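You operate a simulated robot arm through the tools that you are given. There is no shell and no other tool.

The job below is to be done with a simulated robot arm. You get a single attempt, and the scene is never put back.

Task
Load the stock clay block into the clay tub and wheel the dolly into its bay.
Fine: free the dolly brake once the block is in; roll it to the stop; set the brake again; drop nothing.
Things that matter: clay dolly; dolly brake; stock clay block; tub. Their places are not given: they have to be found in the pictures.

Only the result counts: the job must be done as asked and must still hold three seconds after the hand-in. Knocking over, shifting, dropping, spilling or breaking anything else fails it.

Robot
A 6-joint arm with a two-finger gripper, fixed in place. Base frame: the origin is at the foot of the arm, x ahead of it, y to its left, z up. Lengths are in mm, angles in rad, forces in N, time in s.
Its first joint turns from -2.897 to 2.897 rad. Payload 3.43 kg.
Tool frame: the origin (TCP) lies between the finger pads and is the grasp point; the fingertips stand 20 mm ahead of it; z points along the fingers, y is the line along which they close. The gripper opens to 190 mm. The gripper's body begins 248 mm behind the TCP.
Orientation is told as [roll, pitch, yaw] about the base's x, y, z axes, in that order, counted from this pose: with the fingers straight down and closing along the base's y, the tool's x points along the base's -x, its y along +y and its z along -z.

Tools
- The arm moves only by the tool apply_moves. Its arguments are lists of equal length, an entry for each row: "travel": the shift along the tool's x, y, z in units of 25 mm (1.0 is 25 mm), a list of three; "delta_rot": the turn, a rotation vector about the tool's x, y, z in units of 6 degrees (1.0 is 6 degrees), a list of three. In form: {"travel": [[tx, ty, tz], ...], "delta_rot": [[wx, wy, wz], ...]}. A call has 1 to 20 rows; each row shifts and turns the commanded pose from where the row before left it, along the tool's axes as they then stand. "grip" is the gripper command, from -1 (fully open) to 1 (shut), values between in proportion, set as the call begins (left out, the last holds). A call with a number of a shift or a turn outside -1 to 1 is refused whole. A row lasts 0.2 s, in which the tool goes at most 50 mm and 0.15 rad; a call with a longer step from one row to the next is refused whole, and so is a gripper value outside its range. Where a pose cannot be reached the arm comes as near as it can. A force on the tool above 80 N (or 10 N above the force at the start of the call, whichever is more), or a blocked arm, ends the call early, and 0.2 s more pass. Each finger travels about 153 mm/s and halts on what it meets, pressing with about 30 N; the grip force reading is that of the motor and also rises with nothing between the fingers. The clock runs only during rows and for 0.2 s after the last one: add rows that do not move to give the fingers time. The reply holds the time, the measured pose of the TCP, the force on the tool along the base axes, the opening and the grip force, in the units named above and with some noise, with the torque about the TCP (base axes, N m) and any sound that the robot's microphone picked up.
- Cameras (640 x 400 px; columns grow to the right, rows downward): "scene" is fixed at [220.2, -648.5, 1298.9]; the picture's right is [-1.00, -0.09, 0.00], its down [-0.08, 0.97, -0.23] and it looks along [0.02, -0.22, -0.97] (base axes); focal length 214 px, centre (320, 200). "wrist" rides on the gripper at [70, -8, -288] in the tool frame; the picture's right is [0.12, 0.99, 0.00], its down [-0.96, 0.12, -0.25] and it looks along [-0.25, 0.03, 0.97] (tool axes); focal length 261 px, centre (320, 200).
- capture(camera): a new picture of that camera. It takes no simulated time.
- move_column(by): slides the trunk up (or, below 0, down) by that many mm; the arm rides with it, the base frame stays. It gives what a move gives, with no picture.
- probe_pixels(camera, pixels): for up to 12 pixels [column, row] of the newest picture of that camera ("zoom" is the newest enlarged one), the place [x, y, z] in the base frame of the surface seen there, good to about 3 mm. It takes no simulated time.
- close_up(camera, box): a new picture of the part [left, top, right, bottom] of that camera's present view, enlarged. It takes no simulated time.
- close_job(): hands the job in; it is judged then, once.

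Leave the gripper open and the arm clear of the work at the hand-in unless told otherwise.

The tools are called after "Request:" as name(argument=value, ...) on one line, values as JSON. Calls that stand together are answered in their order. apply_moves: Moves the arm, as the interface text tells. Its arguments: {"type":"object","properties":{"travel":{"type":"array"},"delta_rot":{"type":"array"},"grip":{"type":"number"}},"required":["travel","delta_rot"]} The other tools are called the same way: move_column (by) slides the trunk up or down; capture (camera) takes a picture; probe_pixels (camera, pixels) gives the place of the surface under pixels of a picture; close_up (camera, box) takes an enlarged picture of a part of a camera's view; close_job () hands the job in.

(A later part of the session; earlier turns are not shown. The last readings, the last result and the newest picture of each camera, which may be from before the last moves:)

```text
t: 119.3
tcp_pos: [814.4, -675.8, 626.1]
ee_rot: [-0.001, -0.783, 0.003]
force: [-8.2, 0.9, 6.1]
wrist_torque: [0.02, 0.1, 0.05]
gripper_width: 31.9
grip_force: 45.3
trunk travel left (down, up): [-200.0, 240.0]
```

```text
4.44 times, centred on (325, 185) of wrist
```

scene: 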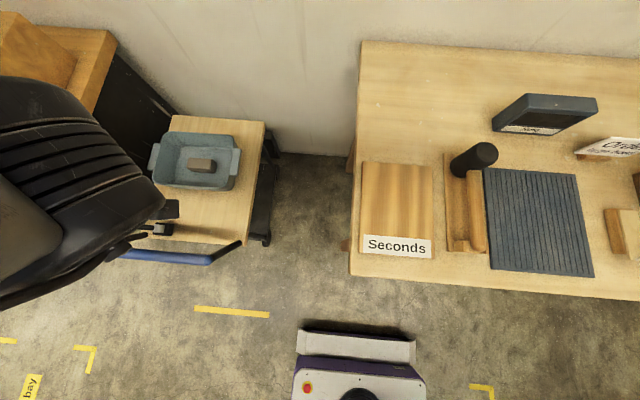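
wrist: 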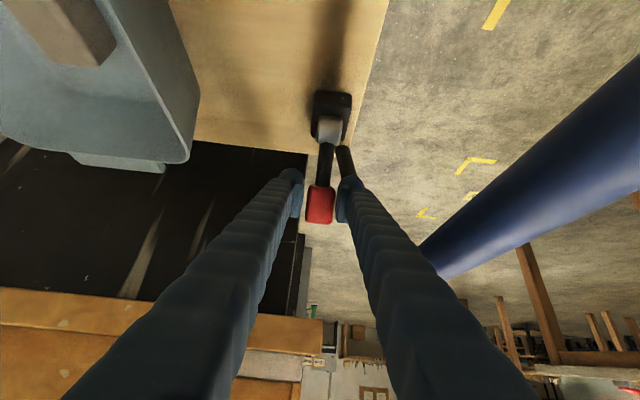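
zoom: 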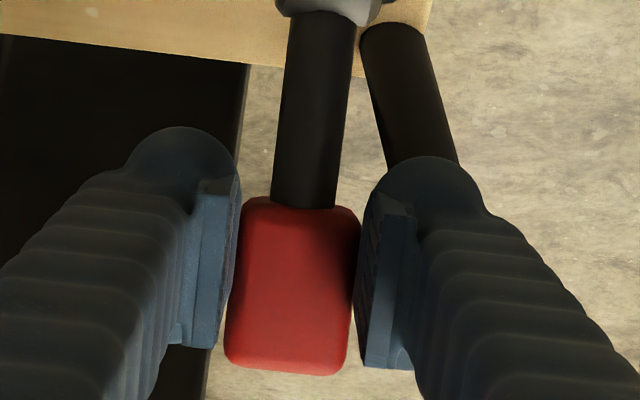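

The knob is held (31.9 mm, 45 N). Now I'll pull it along its arc about the hub, up and toward -x, at fixed tool orientation. First ~24° of lever rotation.

Request:
apply_moves(travel=[[0.071, 0, -0.365], [0.099, 0, -0.348], [0.136, 0, -0.334], [0.173, 0, -0.32]], delta_rot=[[0, 0, 0], [0, 0, 0], [0, 0, 0], [0, 0, 0]])

Request:
capture(camera="wrist")

Request:
close_up(camera="wrist", box=[270, 120, 390, 230])

```text
t: 120.3
tcp_pos: [783.8, -676.9, 642.4]
ee_rot: [-0.001, -0.783, 0.002]
force: [-0.1, 0.5, -0.6]
wrist_torque: [0.01, 0.0, 0.01]
gripper_width: 0.1
grip_force: 34.6
trunk travel left (down, up): [-200.0, 240.0]
```

```text
taken
```

wrist: 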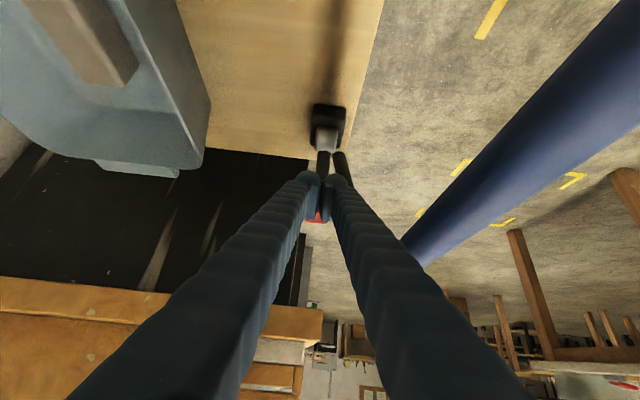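

```text
3.64 times, centred on (330, 175) of wrist
```

zoom: 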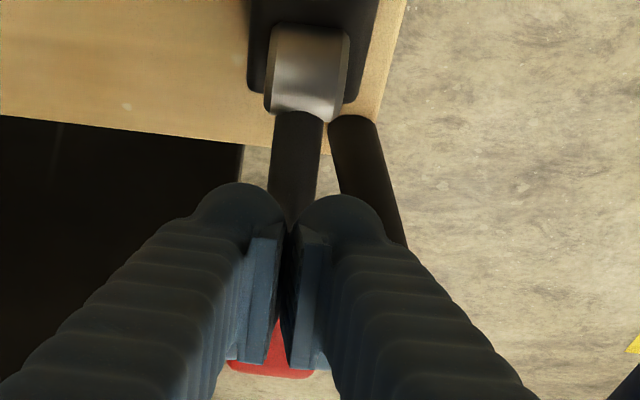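

The grip slipped off the knob's rounded edge (fingers now shut, knob still beyond them). I need a deeper hold. I'll back off 30 mm, reopen and measure the knob again.

Request:
apply_moves(travel=[[0, 0, -0.6], [0, 0, -0.6], [0, 0, 0], [0, 0, 0]], delta_rot=[[0, 0, 0], [0, 0, 0], [0, 0, 0], [0, 0, 0]])

Request:
apply_moves(travel=[[0, 0, 0], [0, 0, 0], [0, 0, 0]], delta_rot=[[0, 0, 0], [0, 0, 0], [0, 0, 0]], grip=0.6)

Request:
capture(camera="wrist")

Request:
close_up(camera="wrist", box=[260, 110, 390, 230])

```text
t: 121.3
tcp_pos: [763.1, -675.3, 663.2]
ee_rot: [-0.003, -0.783, 0.002]
force: [-0.3, -0.1, 0.2]
wrist_torque: [-0.02, -0.05, 0.02]
gripper_width: 0.0
grip_force: 34.4
trunk travel left (down, up): [-200.0, 240.0]
```

```text
t: 122.1
tcp_pos: [762.6, -675.3, 661.9]
ee_rot: [-0.001, -0.783, 0.0]
force: [-0.3, 0.8, 0.3]
wrist_torque: [0.01, 0.01, -0.03]
gripper_width: 37.9
grip_force: 0.1
trunk travel left (down, up): [-200.0, 240.0]
```

```text
taken
```

wrist: 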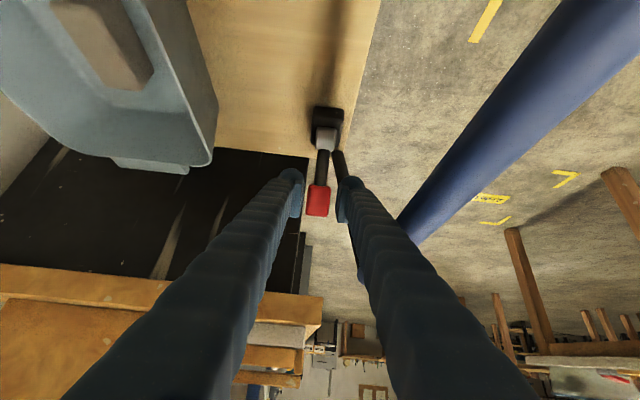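

```text
3.33 times, centred on (325, 170) of wrist
```

zoom: 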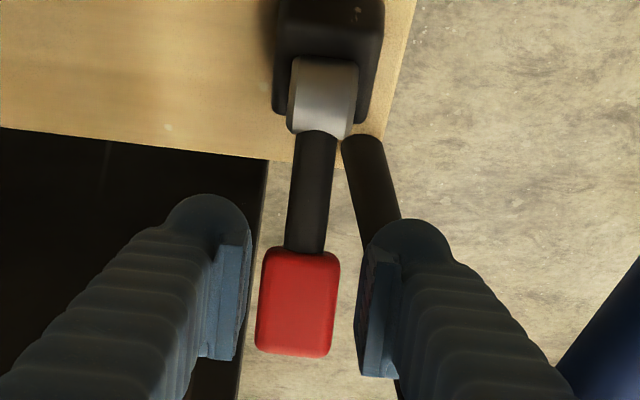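

Request:
probe_pixels(camera="zoom", pixels=[[300, 255], [300, 290], [297, 330], [294, 352], [262, 300], [336, 300], [315, 200], [310, 230], [345, 150], [365, 200], [380, 235], [322, 100]])

```text
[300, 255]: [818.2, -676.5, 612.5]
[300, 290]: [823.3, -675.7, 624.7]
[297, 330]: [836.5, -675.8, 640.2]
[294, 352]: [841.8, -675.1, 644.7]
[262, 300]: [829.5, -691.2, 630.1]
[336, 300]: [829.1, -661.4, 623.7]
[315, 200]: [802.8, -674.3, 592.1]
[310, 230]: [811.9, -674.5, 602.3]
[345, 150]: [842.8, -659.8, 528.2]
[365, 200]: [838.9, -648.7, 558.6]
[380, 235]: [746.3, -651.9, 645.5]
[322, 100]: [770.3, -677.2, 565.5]
```

The knob is unchanged (lean +41°, centred at y≈-676). I'll re-approach with a 35 mm opening, aiming deeper at TCP (824,-676.3,617). First realign and advance 60 of 75 mm.

Request:
apply_moves(travel=[[-0.467, -0.04, 0], [0, 0, 0.8], [0, 0, 0.8], [0, 0, 0.8], [0, 0, 0]], delta_rot=[[0, 0, 0], [0, 0, 0], [0, 0, 0], [0, 0, 0], [0, 0, 0]], grip=0.63)

Request:
close_up(camera="wrist", box=[260, 130, 390, 240])

```text
t: 123.3
tcp_pos: [812.0, -676.9, 629.1]
ee_rot: [-0.002, -0.783, 0.0]
force: [1.1, -1.0, 0.7]
wrist_torque: [0.02, -0.04, 0.05]
gripper_width: 35.0
grip_force: 0.1
trunk travel left (down, up): [-200.0, 240.0]
```

```text
3.64 times, centred on (325, 185) of wrist
```

zoom: 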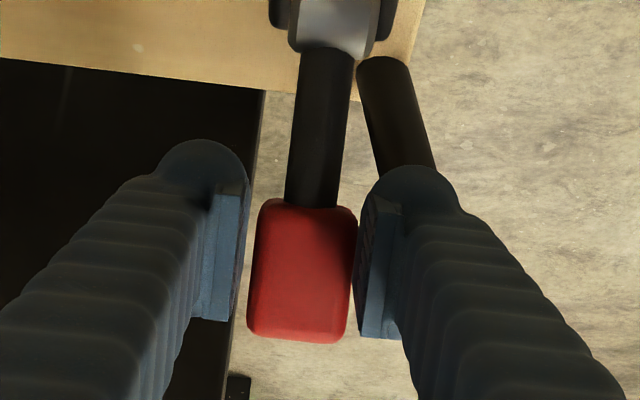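

The gap is about 1 mm on the right and 3 mm on the left. I'll nudge +1 mm in y and advance 16 mm.

Request:
apply_moves(travel=[[0, 0.04, 0.2], [0, 0, 0.2], [0, 0, 0.25], [0, 0, 0]], delta_rot=[[0, 0, 0], [0, 0, 0], [0, 0, 0], [0, 0, 0]])

Request:
close_up(camera="wrist", box=[260, 130, 390, 240])

```text
t: 124.3
tcp_pos: [821.9, -675.4, 619.4]
ee_rot: [-0.003, -0.787, 0.002]
force: [-29.3, 8.1, 25.5]
wrist_torque: [0.26, -0.03, 1.09]
gripper_width: 37.9
grip_force: 45.2
trunk travel left (down, up): [-200.0, 240.0]
```

```text
3.64 times, centred on (325, 185) of wrist
```

zoom: 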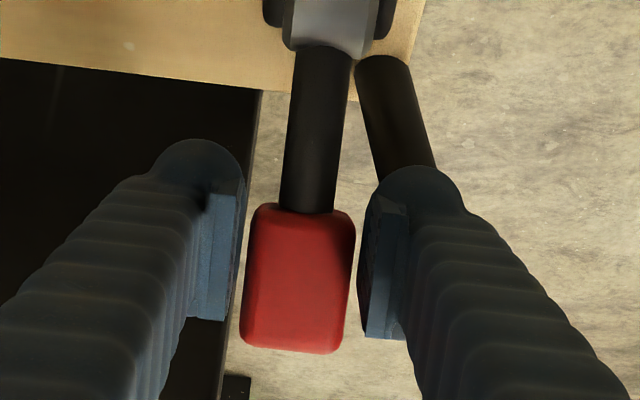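

There's ~39 N resistance, and the torque shows the contact is on the right finger's outer side, so it's touching the handle leg. The pads now overlap the knob ~20 mm, which should be enough. I'll stop here, ease back 1.5 mm, and close.

Request:
apply_moves(travel=[[0, 0, -0.06], [0, 0, 0], [0, 0, 0], [0, 0, 0]], delta_rot=[[0, 0, 0], [0, 0, 0], [0, 0, 0], [0, 0, 0]], grip=1)

Request:
close_up(camera="wrist", box=[260, 130, 390, 240])

```text
t: 125.3
tcp_pos: [822.3, -675.0, 620.0]
ee_rot: [-0.005, -0.786, 0.001]
force: [-20.0, 0.4, 18.3]
wrist_torque: [0.04, -0.53, 0.84]
gripper_width: 38.0
grip_force: 45.1
trunk travel left (down, up): [-200.0, 240.0]
```

```text
3.64 times, centred on (325, 185) of wrist
```

zoom: 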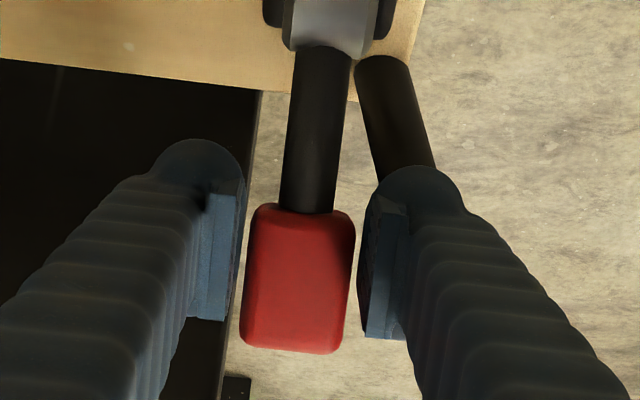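

It's holding at 38 mm. I'll try pulling along the arc in smaller steps, watching for slip.

Request:
apply_moves(travel=[[0.035, 0, -0.18], [0.04, 0, -0.18]], delta_rot=[[0, 0, 0], [0, 0, 0]])

Request:
close_up(camera="wrist", box=[260, 130, 390, 240])

```text
t: 125.9
tcp_pos: [818.2, -673.1, 622.6]
ee_rot: [0.002, -0.784, 0.003]
force: [12.8, 2.0, 0.1]
wrist_torque: [0.12, -0.69, 0.11]
gripper_width: 37.3
grip_force: 45.4
trunk travel left (down, up): [-200.0, 240.0]
```

```text
3.64 times, centred on (325, 185) of wrist
```

zoom: 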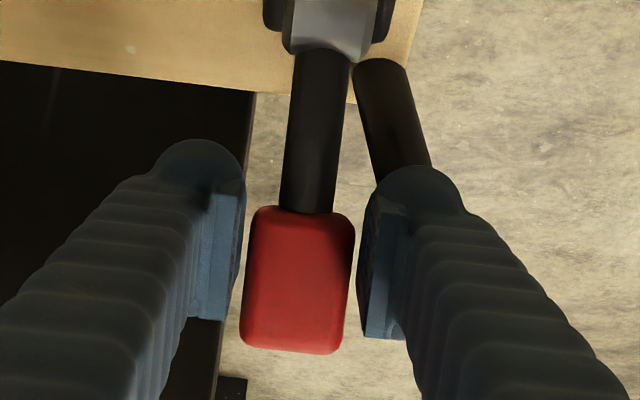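

The knob is following (13 N pull, width 37.3). Continuing the arc gently.

Request:
apply_moves(travel=[[0.05, 0, -0.17], [0.05, 0, -0.17]], delta_rot=[[0, 0, 0], [0, 0, 0]])

Request:
close_up(camera="wrist", box=[260, 130, 390, 240])

```text
t: 126.5
tcp_pos: [807.2, -675.3, 628.4]
ee_rot: [-0.002, -0.783, 0.002]
force: [3.4, 2.8, 6.2]
wrist_torque: [0.08, -0.07, 0.03]
gripper_width: 34.4
grip_force: 44.6
trunk travel left (down, up): [-200.0, 240.0]
```

```text
3.64 times, centred on (325, 185) of wrist
```

zoom: 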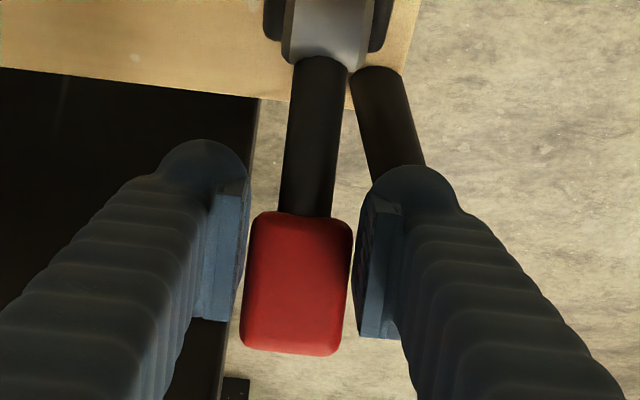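

Request:
probe_pixels(camera="zoom", pixels=[[300, 220], [297, 260], [293, 300], [290, 345], [318, 120], [312, 180], [250, 280], [345, 280]])

```text
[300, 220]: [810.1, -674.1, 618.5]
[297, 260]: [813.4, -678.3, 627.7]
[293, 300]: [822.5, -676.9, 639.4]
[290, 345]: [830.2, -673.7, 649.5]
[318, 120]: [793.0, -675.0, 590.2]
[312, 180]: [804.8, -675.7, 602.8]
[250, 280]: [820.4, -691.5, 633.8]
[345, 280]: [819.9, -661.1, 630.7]
```

The lever has moved: knob top from (842,645) to (830,649), so the lean is now ~33°. I'll continue along the arc in small steps.

Request:
apply_moves(travel=[[0.044, 0, -0.182], [0.054, 0, -0.178], [0.064, 0, -0.177]], delta_rot=[[0, 0, 0], [0, 0, 0], [0, 0, 0]])

Request:
close_up(camera="wrist", box=[260, 130, 390, 240])

Request:
probe_pixels(camera="zoom", pixels=[[300, 225], [295, 260], [293, 300], [290, 345], [318, 120], [312, 180]])

```text
t: 127.3
tcp_pos: [795.2, -674.9, 632.8]
ee_rot: [-0.002, -0.782, 0.003]
force: [-0.1, -0.9, -0.5]
wrist_torque: [0.02, -0.01, -0.02]
gripper_width: 0.0
grip_force: 33.8
trunk travel left (down, up): [-200.0, 240.0]
```

```text
3.64 times, centred on (325, 185) of wrist
```

zoom: 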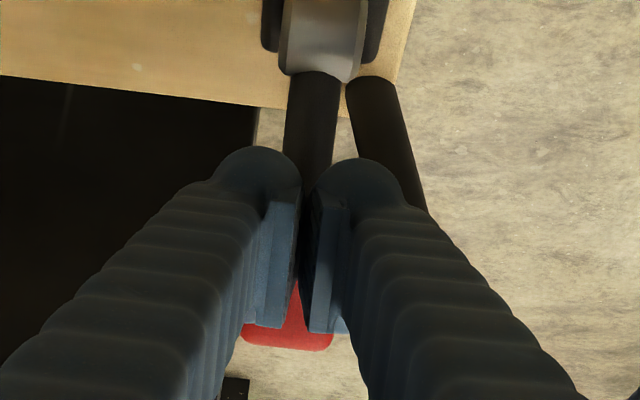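

```text
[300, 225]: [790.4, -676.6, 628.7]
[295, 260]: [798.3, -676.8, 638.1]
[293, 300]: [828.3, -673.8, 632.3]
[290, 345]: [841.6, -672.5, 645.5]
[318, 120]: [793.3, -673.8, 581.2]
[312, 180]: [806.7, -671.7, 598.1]
```

The grip slipped off and the lever fell back to its +x end, so friction alone won't do. A better way is to hook the knob from its +x side with one finger: gripper wide open with the closing axis along x (yaw -90°), the tool pitched ~20° toward +x, and then draw the lever over toward -x. First I'll retreat along the fingers, rise, and level the tool.

Request:
apply_moves(travel=[[0, 0, -1], [0, 0, -1], [0, 0, -1], [0, 0, -1], [0, 0, -1], [0, 0, -1], [0, 0, -1], [0, 0, -1], [-0.943, 0, -0.943], [-0.943, 0, -0.943], [-0.943, 0, -0.943]], delta_rot=[[0, 0, 0], [0, 0, 0], [0, 0, 0], [0, 0, 0], [0, 0, 0], [0, 0, 0], [0, 0, 0], [0, 0, 0], [0, 0, 0], [0, 0, 0], [0, 0, 0]])

Request:
apply_moves(travel=[[0, 0, 0], [0, 0, 0], [0, 0, 0], [0, 0, 0], [0, 0, 0], [0, 0, 0], [0, 0, 0], [0, 0, 0]], delta_rot=[[0, 0.9375, 0], [0, 0.9375, 0], [0, 0.9375, 0], [0, 0.9375, 0], [0, 0.9375, 0], [0, 0.9375, 0], [0, 0.9375, 0], [0, 0.92, 0]])

```text
t: 129.7
tcp_pos: [654.4, -675.6, 875.6]
ee_rot: [-0.001, -0.783, 0.002]
force: [-0.7, 0.4, 0.8]
wrist_torque: [0.0, -0.02, 0.01]
gripper_width: 0.0
grip_force: 34.6
trunk travel left (down, up): [-200.0, 240.0]
```

```text
t: 131.5
tcp_pos: [653.6, -675.8, 875.0]
ee_rot: [-0.002, 0.002, 0.0]
force: [0.3, 0.4, -0.2]
wrist_torque: [-0.01, 0.04, 0.01]
gripper_width: 0.0
grip_force: 34.6
trunk travel left (down, up): [-200.0, 240.0]
```

Level at (654,-676,875). I'll check that the dolly is still at its stop and where the lever is.

Request:
capture(camera="wrist")

Request:
probe_pixels(camera="wrist", pixels=[[398, 120], [392, 160], [385, 200]])

Request:
close_up(camera="scene", box=[80, 90, 300, 280])

```text
taken
```

wrist: 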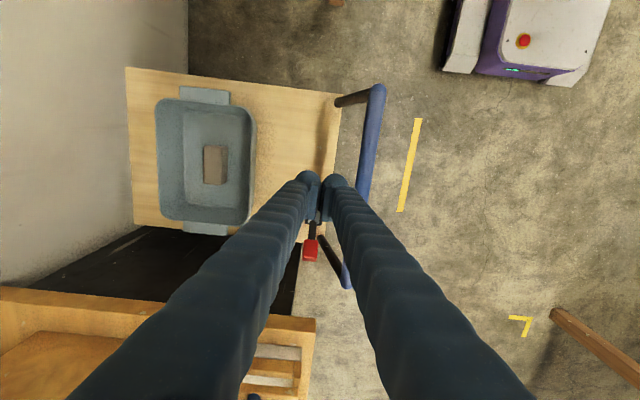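

```text
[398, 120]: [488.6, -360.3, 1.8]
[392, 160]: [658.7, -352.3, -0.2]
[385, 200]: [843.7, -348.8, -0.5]
```

```text
2.11 times, centred on (190, 185) of scene
```

zoom: 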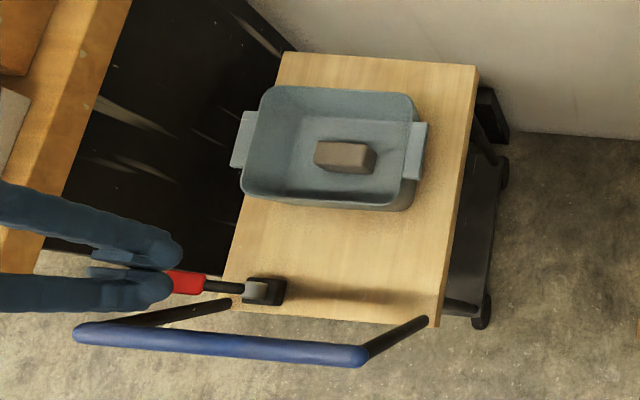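

Request:
probe_pixels(camera="zoom", pixels=[[220, 340], [320, 352], [130, 330], [380, 62], [300, 56], [470, 68], [185, 283], [262, 290], [345, 155]])

```text
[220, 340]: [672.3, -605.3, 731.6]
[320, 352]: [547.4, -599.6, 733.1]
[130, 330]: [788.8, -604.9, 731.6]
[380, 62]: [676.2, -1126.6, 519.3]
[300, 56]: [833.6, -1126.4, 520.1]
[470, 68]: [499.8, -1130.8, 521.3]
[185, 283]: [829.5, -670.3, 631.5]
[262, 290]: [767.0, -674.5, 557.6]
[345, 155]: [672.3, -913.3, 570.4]
```

The dolly is still at its stop (bar y≈-600). Now turning yaw to -90°, pitching the fingers 20° toward +x, and opening to 160 mm, at z≈875 above everything nearby.

Request:
apply_moves(travel=[[0, 0, 0], [0, 0, 0], [0, 0, 0], [0, 0, 0], [0, 0, 0], [0, 0, 0], [0, 0, 0], [0, 0, 0], [0, 0, 0], [0, 0, 0], [0, 0, 0], [0, 0, 0], [0, 0, 0], [0, 0, 0], [0, 0, 0], [0, 0, 0], [0, 0, 0], [0, 0, 0], [0, 0, 0]], delta_rot=[[0, 0, 1], [0, 0, 1], [0, 0, 1], [0, 0, 1], [0, 0, 1], [0, 0, 1], [0, 0, 1], [0, 0, 1], [0, 0, 1], [0, 0, 1], [0, 0, 1], [0, 0, 1], [0, 0, 1], [0, 0, 1], [0, 0, 1], [-0.833, 0, 0], [-0.833, 0, 0], [-0.833, 0, 0], [-0.833, 0, 0]], grip=-0.684)

Request:
capture(camera="wrist")

```text
t: 135.5
tcp_pos: [654.3, -675.6, 877.0]
ee_rot: [0.352, -0.002, -1.571]
force: [-0.1, -0.4, 0.9]
wrist_torque: [0.01, -0.01, 0.01]
gripper_width: 160.1
grip_force: 0.0
trunk travel left (down, up): [-200.0, 240.0]
```

```text
taken
```

wrist: 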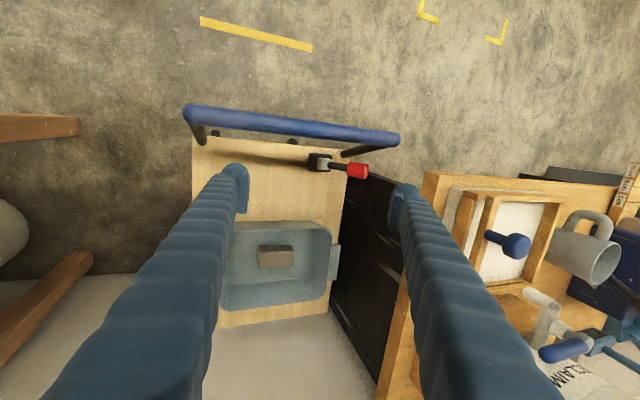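

From here I can see labels on the cabinet, one ending in "…LAIM". I'll zoom in to read it, and check the clearance around the knob at the same time.

Request:
close_up(camera="wrist", box=[420, 160, 640, 400])

Request:
close_up(camera="wrist", box=[170, 90, 430, 250])

Request:
probe_pixels(camera="wrist", pixels=[[357, 170], [366, 171], [348, 168], [322, 162], [432, 185], [425, 220], [395, 140], [190, 110], [240, 175], [400, 190], [405, 230]])

```text
1.67 times, centred on (530, 280) of wrist
```

zoom: 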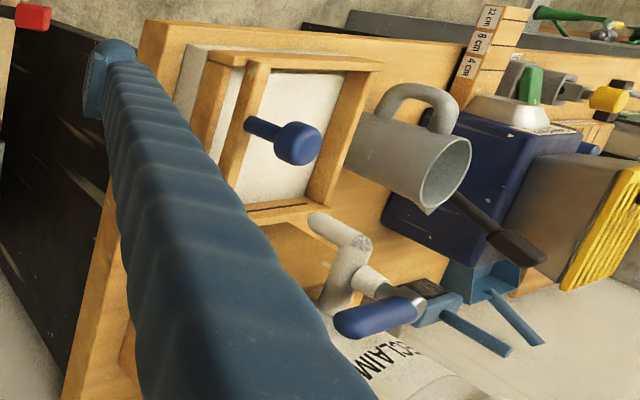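

```text
2.46 times, centred on (300, 170) of wrist
```

zoom: 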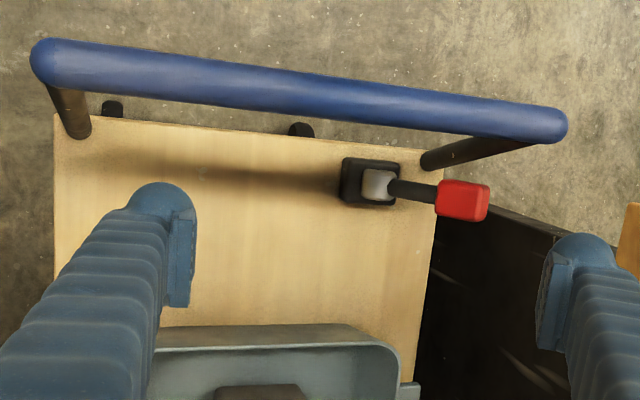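

```text
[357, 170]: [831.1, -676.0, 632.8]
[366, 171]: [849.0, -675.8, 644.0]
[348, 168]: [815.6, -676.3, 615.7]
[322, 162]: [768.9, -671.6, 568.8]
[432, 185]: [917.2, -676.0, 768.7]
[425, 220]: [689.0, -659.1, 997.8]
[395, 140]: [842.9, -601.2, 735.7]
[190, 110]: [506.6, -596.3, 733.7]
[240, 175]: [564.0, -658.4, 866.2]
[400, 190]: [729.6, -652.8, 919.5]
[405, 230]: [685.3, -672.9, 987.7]
```

That's just a reclaim machine on the cabinet, unrelated. The knob end is at (849,-676,644) and the cabinet edge at x≈917, so there's room for the finger. I'll shift +44 mm along the opening axis, 4 mm toward -y, then advance 200 of 302 mm along the fingers.

Request:
apply_moves(travel=[[-0.09, 0.88, 0], [-0.09, 0.88, 0], [0, 0, 1], [0, 0, 1], [0, 0, 1], [0, 0, 1], [0, 0, 1], [0, 0, 1], [0, 0, 1], [0, 0, 1]], delta_rot=[[0, 0, 0], [0, 0, 0], [0, 0, 0], [0, 0, 0], [0, 0, 0], [0, 0, 0], [0, 0, 0], [0, 0, 0], [0, 0, 0], [0, 0, 0]])

Request:
capture(camera="wrist")

Request:
close_up(camera="wrist", box=[200, 90, 440, 240])

```text
t: 137.7
tcp_pos: [764.6, -680.3, 701.3]
ee_rot: [0.351, -0.002, -1.571]
force: [0.5, 0.2, -0.1]
wrist_torque: [0.03, 0.0, 0.0]
gripper_width: 160.0
grip_force: 0.0
trunk travel left (down, up): [-200.0, 240.0]
```

```text
taken
```

wrist: 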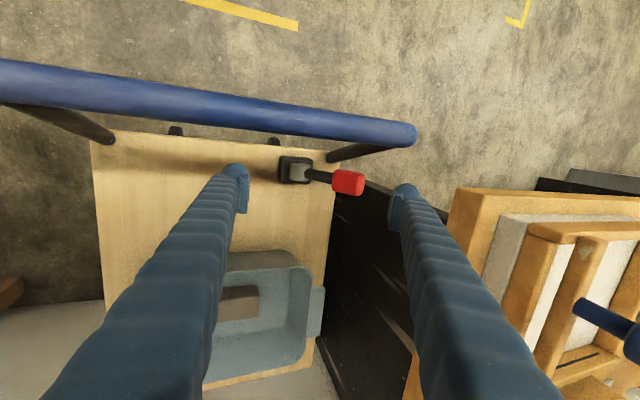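

```text
2.67 times, centred on (320, 165) of wrist
```

zoom: 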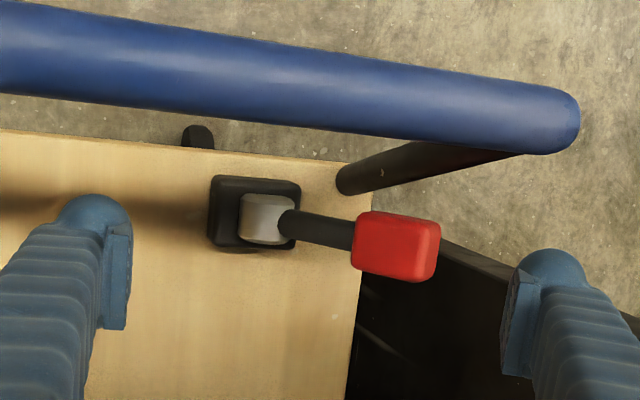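

The knob (349,181) lies between the fingers with the right finger on its +x side, and the arm reaches well. Advancing the remaining ~100 mm in two parts.

Request:
apply_moves(travel=[[0, 0, 0.9], [0, 0, 0.9], [0, 0, 0.9]], delta_rot=[[0, 0, 0], [0, 0, 0], [0, 0, 0]])

Request:
capture(camera="wrist")

Request:
close_up(camera="wrist", box=[200, 100, 440, 250])

```text
t: 138.5
tcp_pos: [786.1, -678.1, 638.8]
ee_rot: [0.349, -0.002, -1.569]
force: [-0.5, -0.3, 0.3]
wrist_torque: [0.03, -0.03, 0.0]
gripper_width: 160.1
grip_force: 0.2
trunk travel left (down, up): [-200.0, 240.0]
```

```text
taken
```

wrist: 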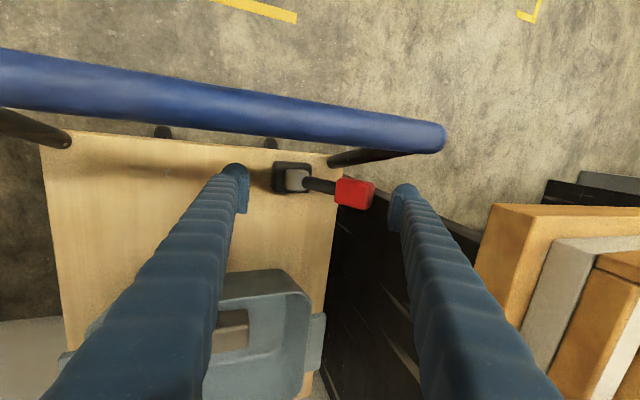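

```text
2.67 times, centred on (320, 175) of wrist
```

zoom: 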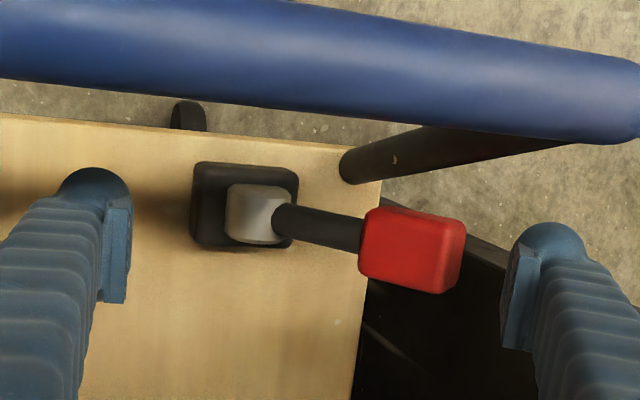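

Still clear on all sides. Advancing the last 33 mm so the right finger's tip is alongside the knob's +x face.

Request:
apply_moves(travel=[[0, 0, 0.66], [0, 0, 0.66]], delta_rot=[[0, 0, 0], [0, 0, 0]])

Request:
capture(camera="wrist")

Request:
close_up(camera="wrist", box=[200, 100, 440, 250])

```text
t: 139.1
tcp_pos: [798.5, -679.7, 606.1]
ee_rot: [0.35, -0.003, -1.57]
force: [0.0, 0.1, -0.4]
wrist_torque: [-0.03, 0.04, 0.0]
gripper_width: 160.3
grip_force: 0.0
trunk travel left (down, up): [-200.0, 240.0]
```

```text
taken
```

wrist: 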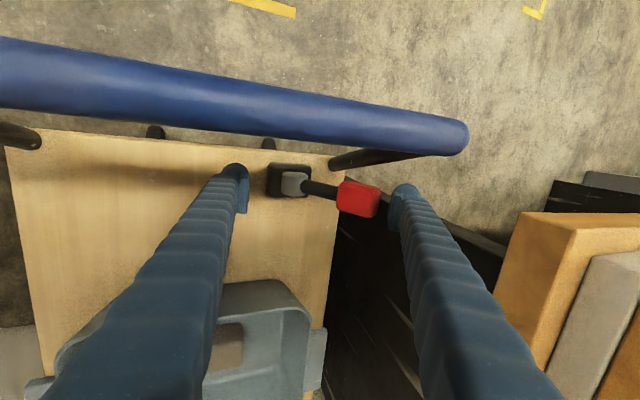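

```text
2.67 times, centred on (320, 175) of wrist
```

zoom: 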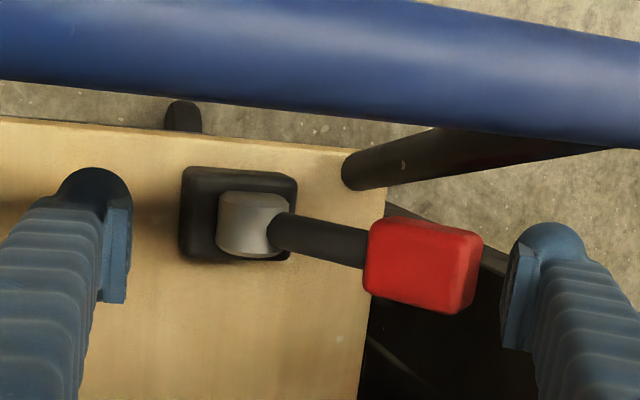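

The right finger is behind the knob with ~10 mm spare. Now I'll draw the gripper toward -x at constant height to sweep the lever over, in small sets.

Request:
apply_moves(travel=[[0, -0.376, -0.137], [0, -0.376, -0.137], [0, -0.376, -0.137], [0, -0.376, -0.137]], delta_rot=[[0, 0, 0], [0, 0, 0], [0, 0, 0], [0, 0, 0]])

Request:
close_up(camera="wrist", box=[200, 100, 440, 250])

```text
t: 140.1
tcp_pos: [756.9, -677.5, 607.6]
ee_rot: [0.349, -0.001, -1.572]
force: [1.5, -0.8, 2.4]
wrist_torque: [0.31, 0.61, 0.07]
gripper_width: 163.9
grip_force: 3.9
trunk travel left (down, up): [-200.0, 240.0]
```

```text
2.67 times, centred on (320, 175) of wrist
```

zoom: 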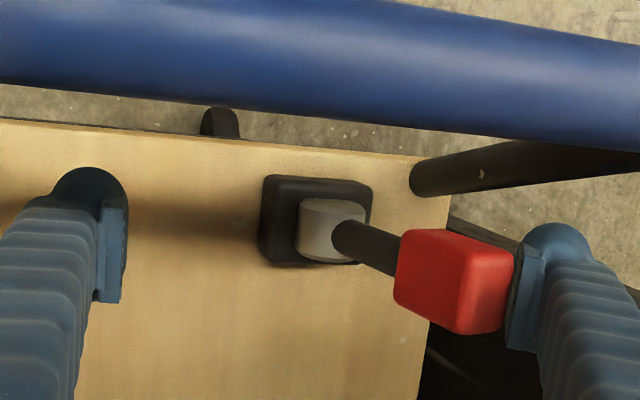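

The finger is pushing the knob and the lever is rising, with low force. Continuing.

Request:
apply_moves(travel=[[0, -0.376, -0.137], [0, -0.376, -0.137], [0, -0.376, -0.137], [0, -0.376, -0.137]], delta_rot=[[0, 0, 0], [0, 0, 0], [0, 0, 0], [0, 0, 0]])

Request:
close_up(camera="wrist", box=[200, 100, 440, 250])

```text
t: 141.1
tcp_pos: [717.8, -679.4, 607.4]
ee_rot: [0.35, -0.001, -1.57]
force: [-0.1, 0.1, -0.1]
wrist_torque: [0.0, 0.01, 0.01]
gripper_width: 160.2
grip_force: 0.1
trunk travel left (down, up): [-200.0, 240.0]
```

```text
2.67 times, centred on (320, 175) of wrist
```

zoom: 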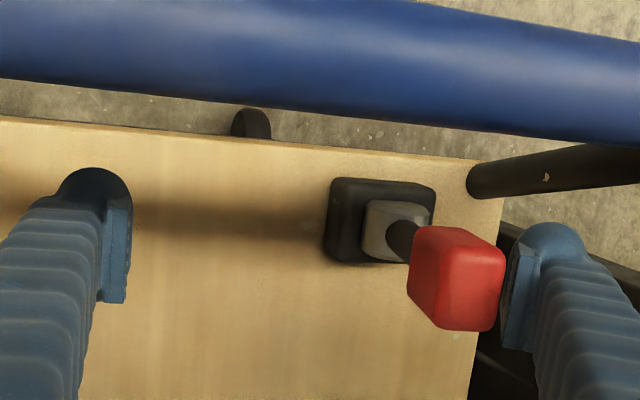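

The lever is coming upright. Continuing.

Request:
apply_moves(travel=[[0, -0.376, -0.137], [0, -0.376, -0.137], [0, -0.376, -0.137]], delta_rot=[[0, 0, 0], [0, 0, 0], [0, 0, 0]])

Request:
close_up(camera="wrist", box=[200, 100, 440, 250])

```text
t: 141.9
tcp_pos: [689.0, -679.3, 609.0]
ee_rot: [0.351, -0.002, -1.571]
force: [1.0, -0.9, 1.2]
wrist_torque: [-0.03, -0.21, -0.03]
gripper_width: 160.0
grip_force: 0.3
trunk travel left (down, up): [-200.0, 240.0]
```

```text
2.67 times, centred on (320, 175) of wrist
```

zoom: 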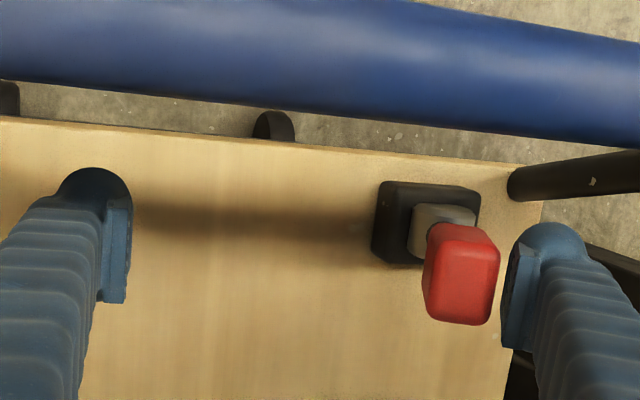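

Around vertical now. Continuing past it toward -x.

Request:
apply_moves(travel=[[0, -0.376, -0.137], [0, -0.376, -0.137], [0, -0.376, -0.137]], delta_rot=[[0, 0, 0], [0, 0, 0], [0, 0, 0]])

Request:
close_up(camera="wrist", box=[200, 100, 440, 250])

```text
t: 142.7
tcp_pos: [658.3, -678.6, 608.4]
ee_rot: [0.349, 0.0, -1.569]
force: [1.1, -0.5, 2.1]
wrist_torque: [0.04, -0.12, -0.06]
gripper_width: 161.4
grip_force: 1.5
trunk travel left (down, up): [-200.0, 240.0]
```

```text
2.67 times, centred on (320, 175) of wrist
```

zoom: 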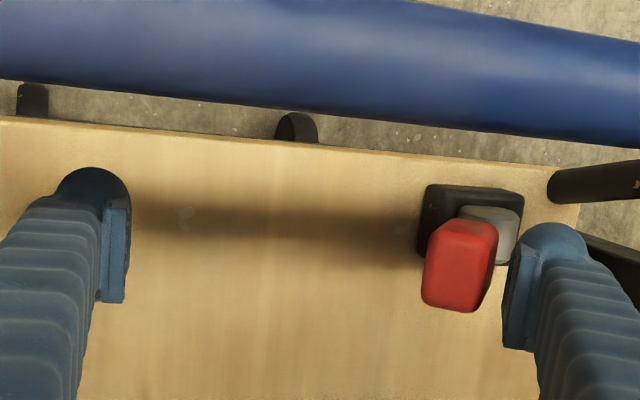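

The lever is past vertical, leaning to -x. Finishing the stroke in smaller steps until the end stop is felt.

Request:
apply_moves(travel=[[0, -0.28, -0.103], [0, -0.28, -0.103], [0, -0.2, -0.073]], delta_rot=[[0, 0, 0], [0, 0, 0], [0, 0, 0]])

Request:
capture(camera="wrist")

Request:
close_up(camera="wrist", box=[200, 100, 440, 250])

```text
t: 143.5
tcp_pos: [642.0, -678.4, 610.9]
ee_rot: [0.352, -0.002, -1.569]
force: [28.2, 1.5, 16.4]
wrist_torque: [0.13, -0.58, 0.06]
gripper_width: 180.3
grip_force: 17.7
trunk travel left (down, up): [-200.0, 240.0]
```

```text
taken
```

wrist: 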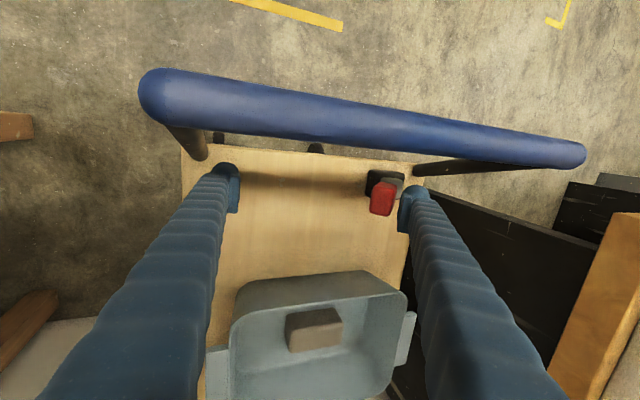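

```text
2.67 times, centred on (320, 175) of wrist
```

zoom: 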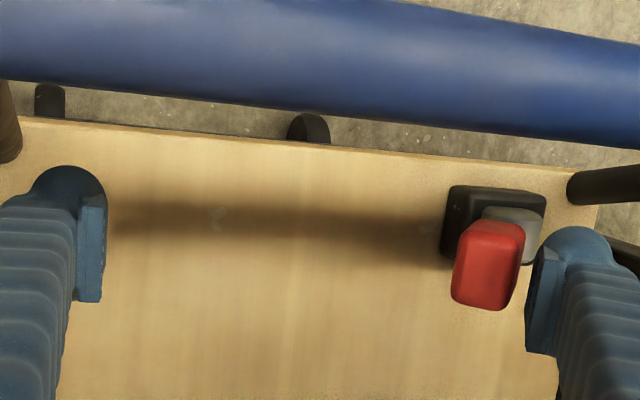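

Force is building (28 N) and the fingers are being pushed open to 180. I'll probe the knob to compare with its original set position (knob end at x≈707, z≈642).

Request:
probe_pixels(camera="zoom", pixels=[[488, 228], [490, 250], [485, 280], [480, 300], [460, 260], [515, 260], [510, 215], [505, 290], [525, 225], [550, 280]])

```text
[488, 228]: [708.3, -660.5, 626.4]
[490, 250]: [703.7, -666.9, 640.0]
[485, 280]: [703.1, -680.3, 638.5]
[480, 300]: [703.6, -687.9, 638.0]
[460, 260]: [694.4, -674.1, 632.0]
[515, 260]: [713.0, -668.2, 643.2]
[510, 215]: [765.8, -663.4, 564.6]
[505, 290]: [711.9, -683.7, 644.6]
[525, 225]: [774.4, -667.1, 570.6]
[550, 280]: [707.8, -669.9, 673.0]
```

The knob end is back at (694–713, 632–644), matching its original set position, so the brake lever is fully over. I'll release by moving 25 mm toward +x, then straight up.

Request:
apply_moves(travel=[[0, 0.47, 0.171], [0, 0.47, 0.171], [0, 0.342, -0.94], [0, 0.342, -0.94], [0, 0.342, -0.94], [0, 0.342, -0.94], [0, 0.342, -0.94], [0, 0.342, -0.94], [0, 0.342, -0.94], [0, 0.342, -0.94], [0, 0.342, -0.94], [0, 0.342, -0.94]], delta_rot=[[0, 0, 0], [0, 0, 0], [0, 0, 0], [0, 0, 0], [0, 0, 0], [0, 0, 0], [0, 0, 0], [0, 0, 0], [0, 0, 0], [0, 0, 0], [0, 0, 0], [0, 0, 0]])

Request:
capture(camera="wrist")

Request:
capture(camera="scene")

Request:
close_up(camera="scene", box=[100, 90, 300, 280])

```text
t: 146.1
tcp_pos: [663.8, -676.4, 859.0]
ee_rot: [0.351, -0.002, -1.569]
force: [0.1, 0.1, 0.7]
wrist_torque: [0.03, -0.03, 0.02]
gripper_width: 160.2
grip_force: 0.1
trunk travel left (down, up): [-200.0, 240.0]
```

```text
taken
```

wrist: 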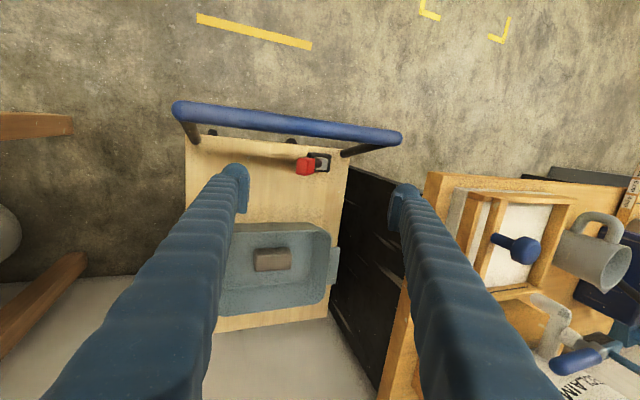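

```text
taken
```

scene: 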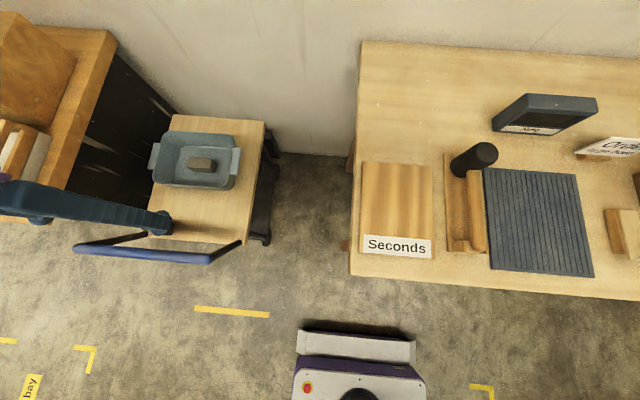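

```text
2.11 times, centred on (200, 185) of scene
```

zoom: 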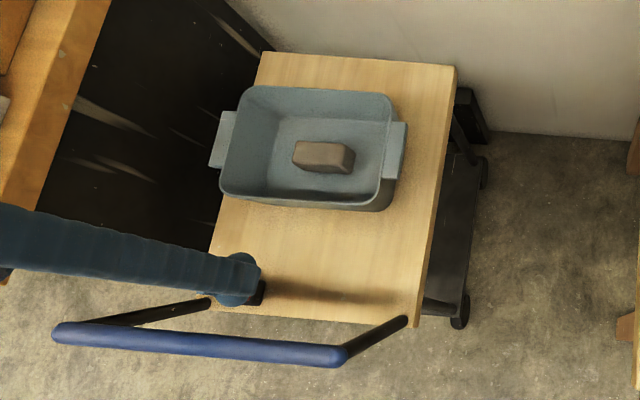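

The brake lever leans to -x again and the block is still in the tub. Before finishing I want to be sure the dolly is at its stop, so I'll look under the deck from the bench side. First I'll bring the tool back to level, yaw 0.

Request:
apply_moves(travel=[[0, 0, 0], [0, 0, 0], [0, 0, 0], [0, 0, 0], [0, 0, 0], [0, 0, 0], [0, 0, 0], [0, 0, 0], [0, 0, 0], [0, 0, 0], [0, 0, 0], [0, 0, 0], [0, 0, 0], [0, 0, 0], [0, 0, 0], [0, 0, 0], [0, 0, 0], [0, 0, 0], [0, 0, 0]], delta_rot=[[0.833, 0, 0], [0.833, 0, 0], [0.833, 0, 0], [0.833, 0, 0], [0, 0, -1], [0, 0, -1], [0, 0, -1], [0, 0, -1], [0, 0, -1], [0, 0, -1], [0, 0, -1], [0, 0, -1], [0, 0, -1], [0, 0, -1], [0, 0, -1], [0, 0, -1], [0, 0, -1], [0, 0, -1], [0, 0, -1]], grip=0)

Request:
capture(camera="wrist")

Request:
capture(camera="scene")

Request:
close_up(camera="scene", box=[60, 190, 260, 290])

```text
t: 150.1
tcp_pos: [663.9, -679.5, 859.1]
ee_rot: [-0.001, -0.003, 0.002]
force: [0.3, 1.0, -0.5]
wrist_torque: [0.06, 0.03, -0.03]
gripper_width: 95.0
grip_force: 0.0
trunk travel left (down, up): [-200.0, 240.0]
```

```text
taken
```

wrist: 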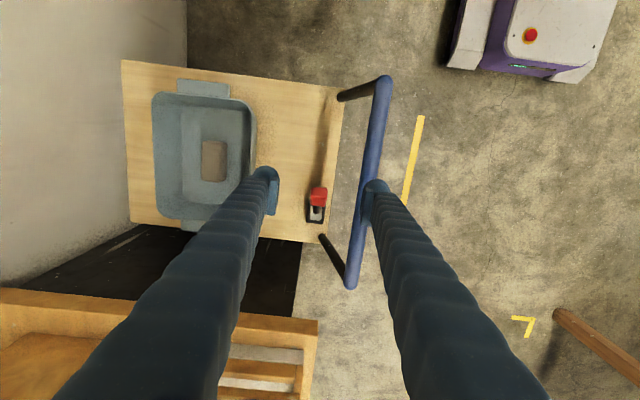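

```text
taken
```

scene: 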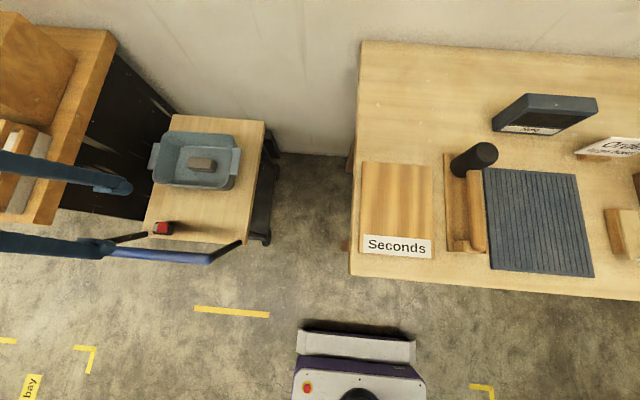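

```text
3.20 times, centred on (160, 240) of scene
```

zoom: 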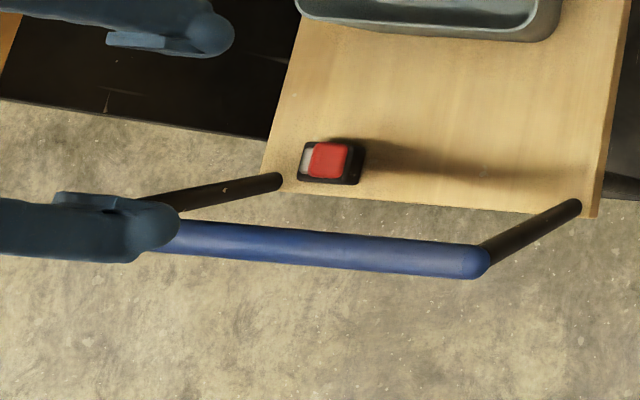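

Request:
probe_pixels(camera="zoom", pixels=[[330, 160], [330, 147], [315, 172], [345, 172], [250, 235], [350, 248], [450, 258], [300, 241], [400, 253]])

Request:
probe_pixels(camera="wrist", pixels=[[318, 196], [318, 190], [318, 204], [380, 100], [374, 140], [357, 240], [352, 270], [135, 65], [130, 220], [338, 110]])

```text
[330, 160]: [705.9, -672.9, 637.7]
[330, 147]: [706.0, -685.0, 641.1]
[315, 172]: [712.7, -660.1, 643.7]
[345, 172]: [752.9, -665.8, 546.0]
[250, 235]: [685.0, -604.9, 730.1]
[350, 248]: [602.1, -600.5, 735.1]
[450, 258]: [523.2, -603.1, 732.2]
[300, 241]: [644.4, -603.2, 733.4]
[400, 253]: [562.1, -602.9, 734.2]
```

```text
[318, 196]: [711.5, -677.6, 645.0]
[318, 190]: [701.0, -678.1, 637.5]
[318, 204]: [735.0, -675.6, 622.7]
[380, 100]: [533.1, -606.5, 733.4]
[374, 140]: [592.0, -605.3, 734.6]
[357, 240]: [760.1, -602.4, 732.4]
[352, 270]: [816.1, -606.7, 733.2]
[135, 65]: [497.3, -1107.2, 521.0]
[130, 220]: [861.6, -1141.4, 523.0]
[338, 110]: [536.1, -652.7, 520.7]
```

The knob sits at x≈706, z≈641 (set position) and the bar at y≈-603. For a final check under the deck, I'll move to the gap on the bench side at z≈950 and pitch the camera toward the dolly.

Request:
apply_moves(travel=[[0, 0, -1], [0, 0, -1], [0, 0, -1], [0, 0, -0.6], [0.95, -0.34, 0], [0.95, -0.34, 0], [0.95, -0.34, 0], [0.95, -0.34, 0], [0.95, -0.34, 0], [0.95, -0.34, 0], [0.95, -0.34, 0], [0.95, -0.34, 0], [0.95, -0.34, 0], [0.95, -0.34, 0], [0.95, -0.34, 0], [0.95, -0.34, 0], [0.95, -0.34, 0], [0.95, -0.34, 0]], delta_rot=[[0, 0, 0], [0, 0, 0], [0, 0, 0], [0, 0, 0], [0, 0, 0], [0, 0, 0], [0, 0, 0], [0, 0, 0], [0, 0, 0], [0, 0, 0], [0, 0, 0], [0, 0, 0], [0, 0, 0], [0, 0, 0], [0, 0, 0], [0, 0, 0], [0, 0, 0], [0, 0, 0]])

Request:
apply_moves(travel=[[0, 0, 0], [0, 0, 0], [0, 0, 0], [0, 0, 0], [0, 0, 0], [0, 0, 0], [0, 0, 0], [0, 0, 0]], delta_rot=[[0, -0.9375, 0], [0, -0.9375, 0], [0, -0.9375, 0], [0, -0.9375, 0], [0, -0.9375, 0], [0, -0.9375, 0], [0, -0.9375, 0], [0, -0.9375, 0]])

Request:
capture(camera="wrist")

```text
t: 153.9
tcp_pos: [329.6, -798.9, 948.0]
ee_rot: [-0.002, -0.002, -0.001]
force: [-0.4, 0.1, -0.6]
wrist_torque: [-0.04, 0.01, -0.04]
gripper_width: 95.0
grip_force: 0.0
trunk travel left (down, up): [-200.0, 240.0]
```

```text
t: 155.7
tcp_pos: [330.0, -798.6, 948.4]
ee_rot: [-0.001, -0.789, 0.001]
force: [-0.7, 0.4, 0.1]
wrist_torque: [-0.02, -0.01, -0.01]
gripper_width: 94.8
grip_force: 0.1
trunk travel left (down, up): [-200.0, 240.0]
```

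```text
taken
```

wrist: 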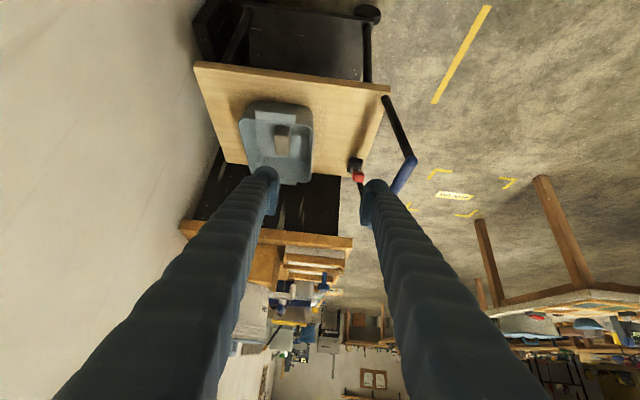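

Now I can see the lower shelf and the black stop at the top of the view. Zooming in there.

Request:
close_up(camera="wrist", box=[180, 0, 400, 110])

Request:
probe_pixels(camera="wrist", pixels=[[205, 20], [215, 40], [225, 20], [245, 20], [250, 55], [265, 30], [300, 40], [232, 55], [240, 10], [360, 40], [222, 60], [235, 40]])

```text
2.91 times, centred on (290, 55) of wrist
```

zoom: 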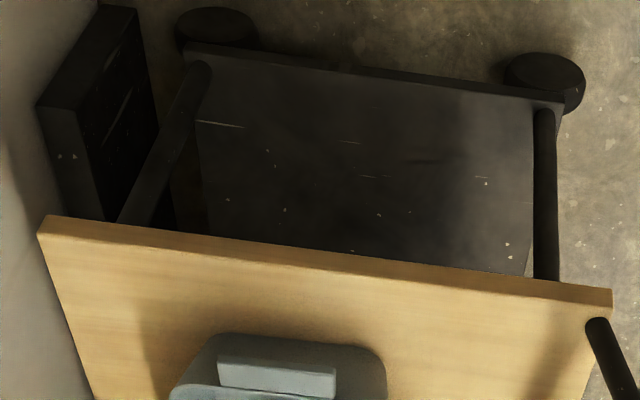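

```text
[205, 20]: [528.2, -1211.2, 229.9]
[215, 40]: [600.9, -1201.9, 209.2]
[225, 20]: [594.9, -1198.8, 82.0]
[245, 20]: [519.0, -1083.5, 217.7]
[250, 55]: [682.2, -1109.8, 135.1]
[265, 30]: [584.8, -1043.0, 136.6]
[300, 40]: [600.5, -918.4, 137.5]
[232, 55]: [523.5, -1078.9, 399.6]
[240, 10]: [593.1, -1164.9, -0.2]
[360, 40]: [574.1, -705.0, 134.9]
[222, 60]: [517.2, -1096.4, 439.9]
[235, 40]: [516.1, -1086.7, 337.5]
```

The stop plate's face is at y≈-1200 while the shelf front is at y≈-1110, and floor is visible between them. I want a better look for what stopped the dolly at 350 mm, so I'll lower the camera by 150 mm for a flatter view under the deck, staying clear of the bench.

Request:
apply_moves(travel=[[0.707, -0.34, 0.707], [0.707, -0.34, 0.707], [0.707, -0.34, 0.707], [0.707, -0.34, 0.707], [0.707, -0.34, 0.707], [0.707, -0.34, 0.707]], delta_rot=[[0, 0, 0], [0, 0, 0], [0, 0, 0], [0, 0, 0], [0, 0, 0], [0, 0, 0]])

Request:
capture(camera="wrist")

Request:
close_up(camera="wrist", box=[120, 0, 380, 120])

```text
t: 157.1
tcp_pos: [330.1, -850.9, 798.9]
ee_rot: [-0.002, -0.785, 0.001]
force: [0.0, 0.3, 0.3]
wrist_torque: [-0.02, 0.03, 0.0]
gripper_width: 94.8
grip_force: 0.2
trunk travel left (down, up): [-200.0, 240.0]
```

```text
taken
```

wrist: 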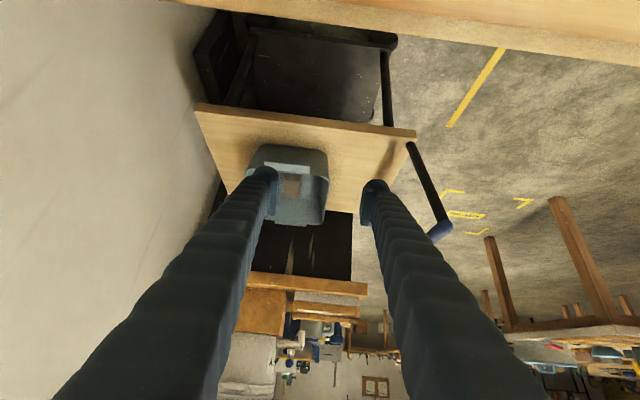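

```text
2.46 times, centred on (250, 60) of wrist
```

zoom: 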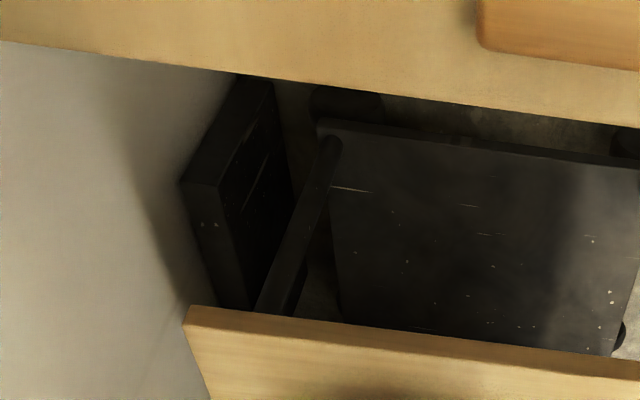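

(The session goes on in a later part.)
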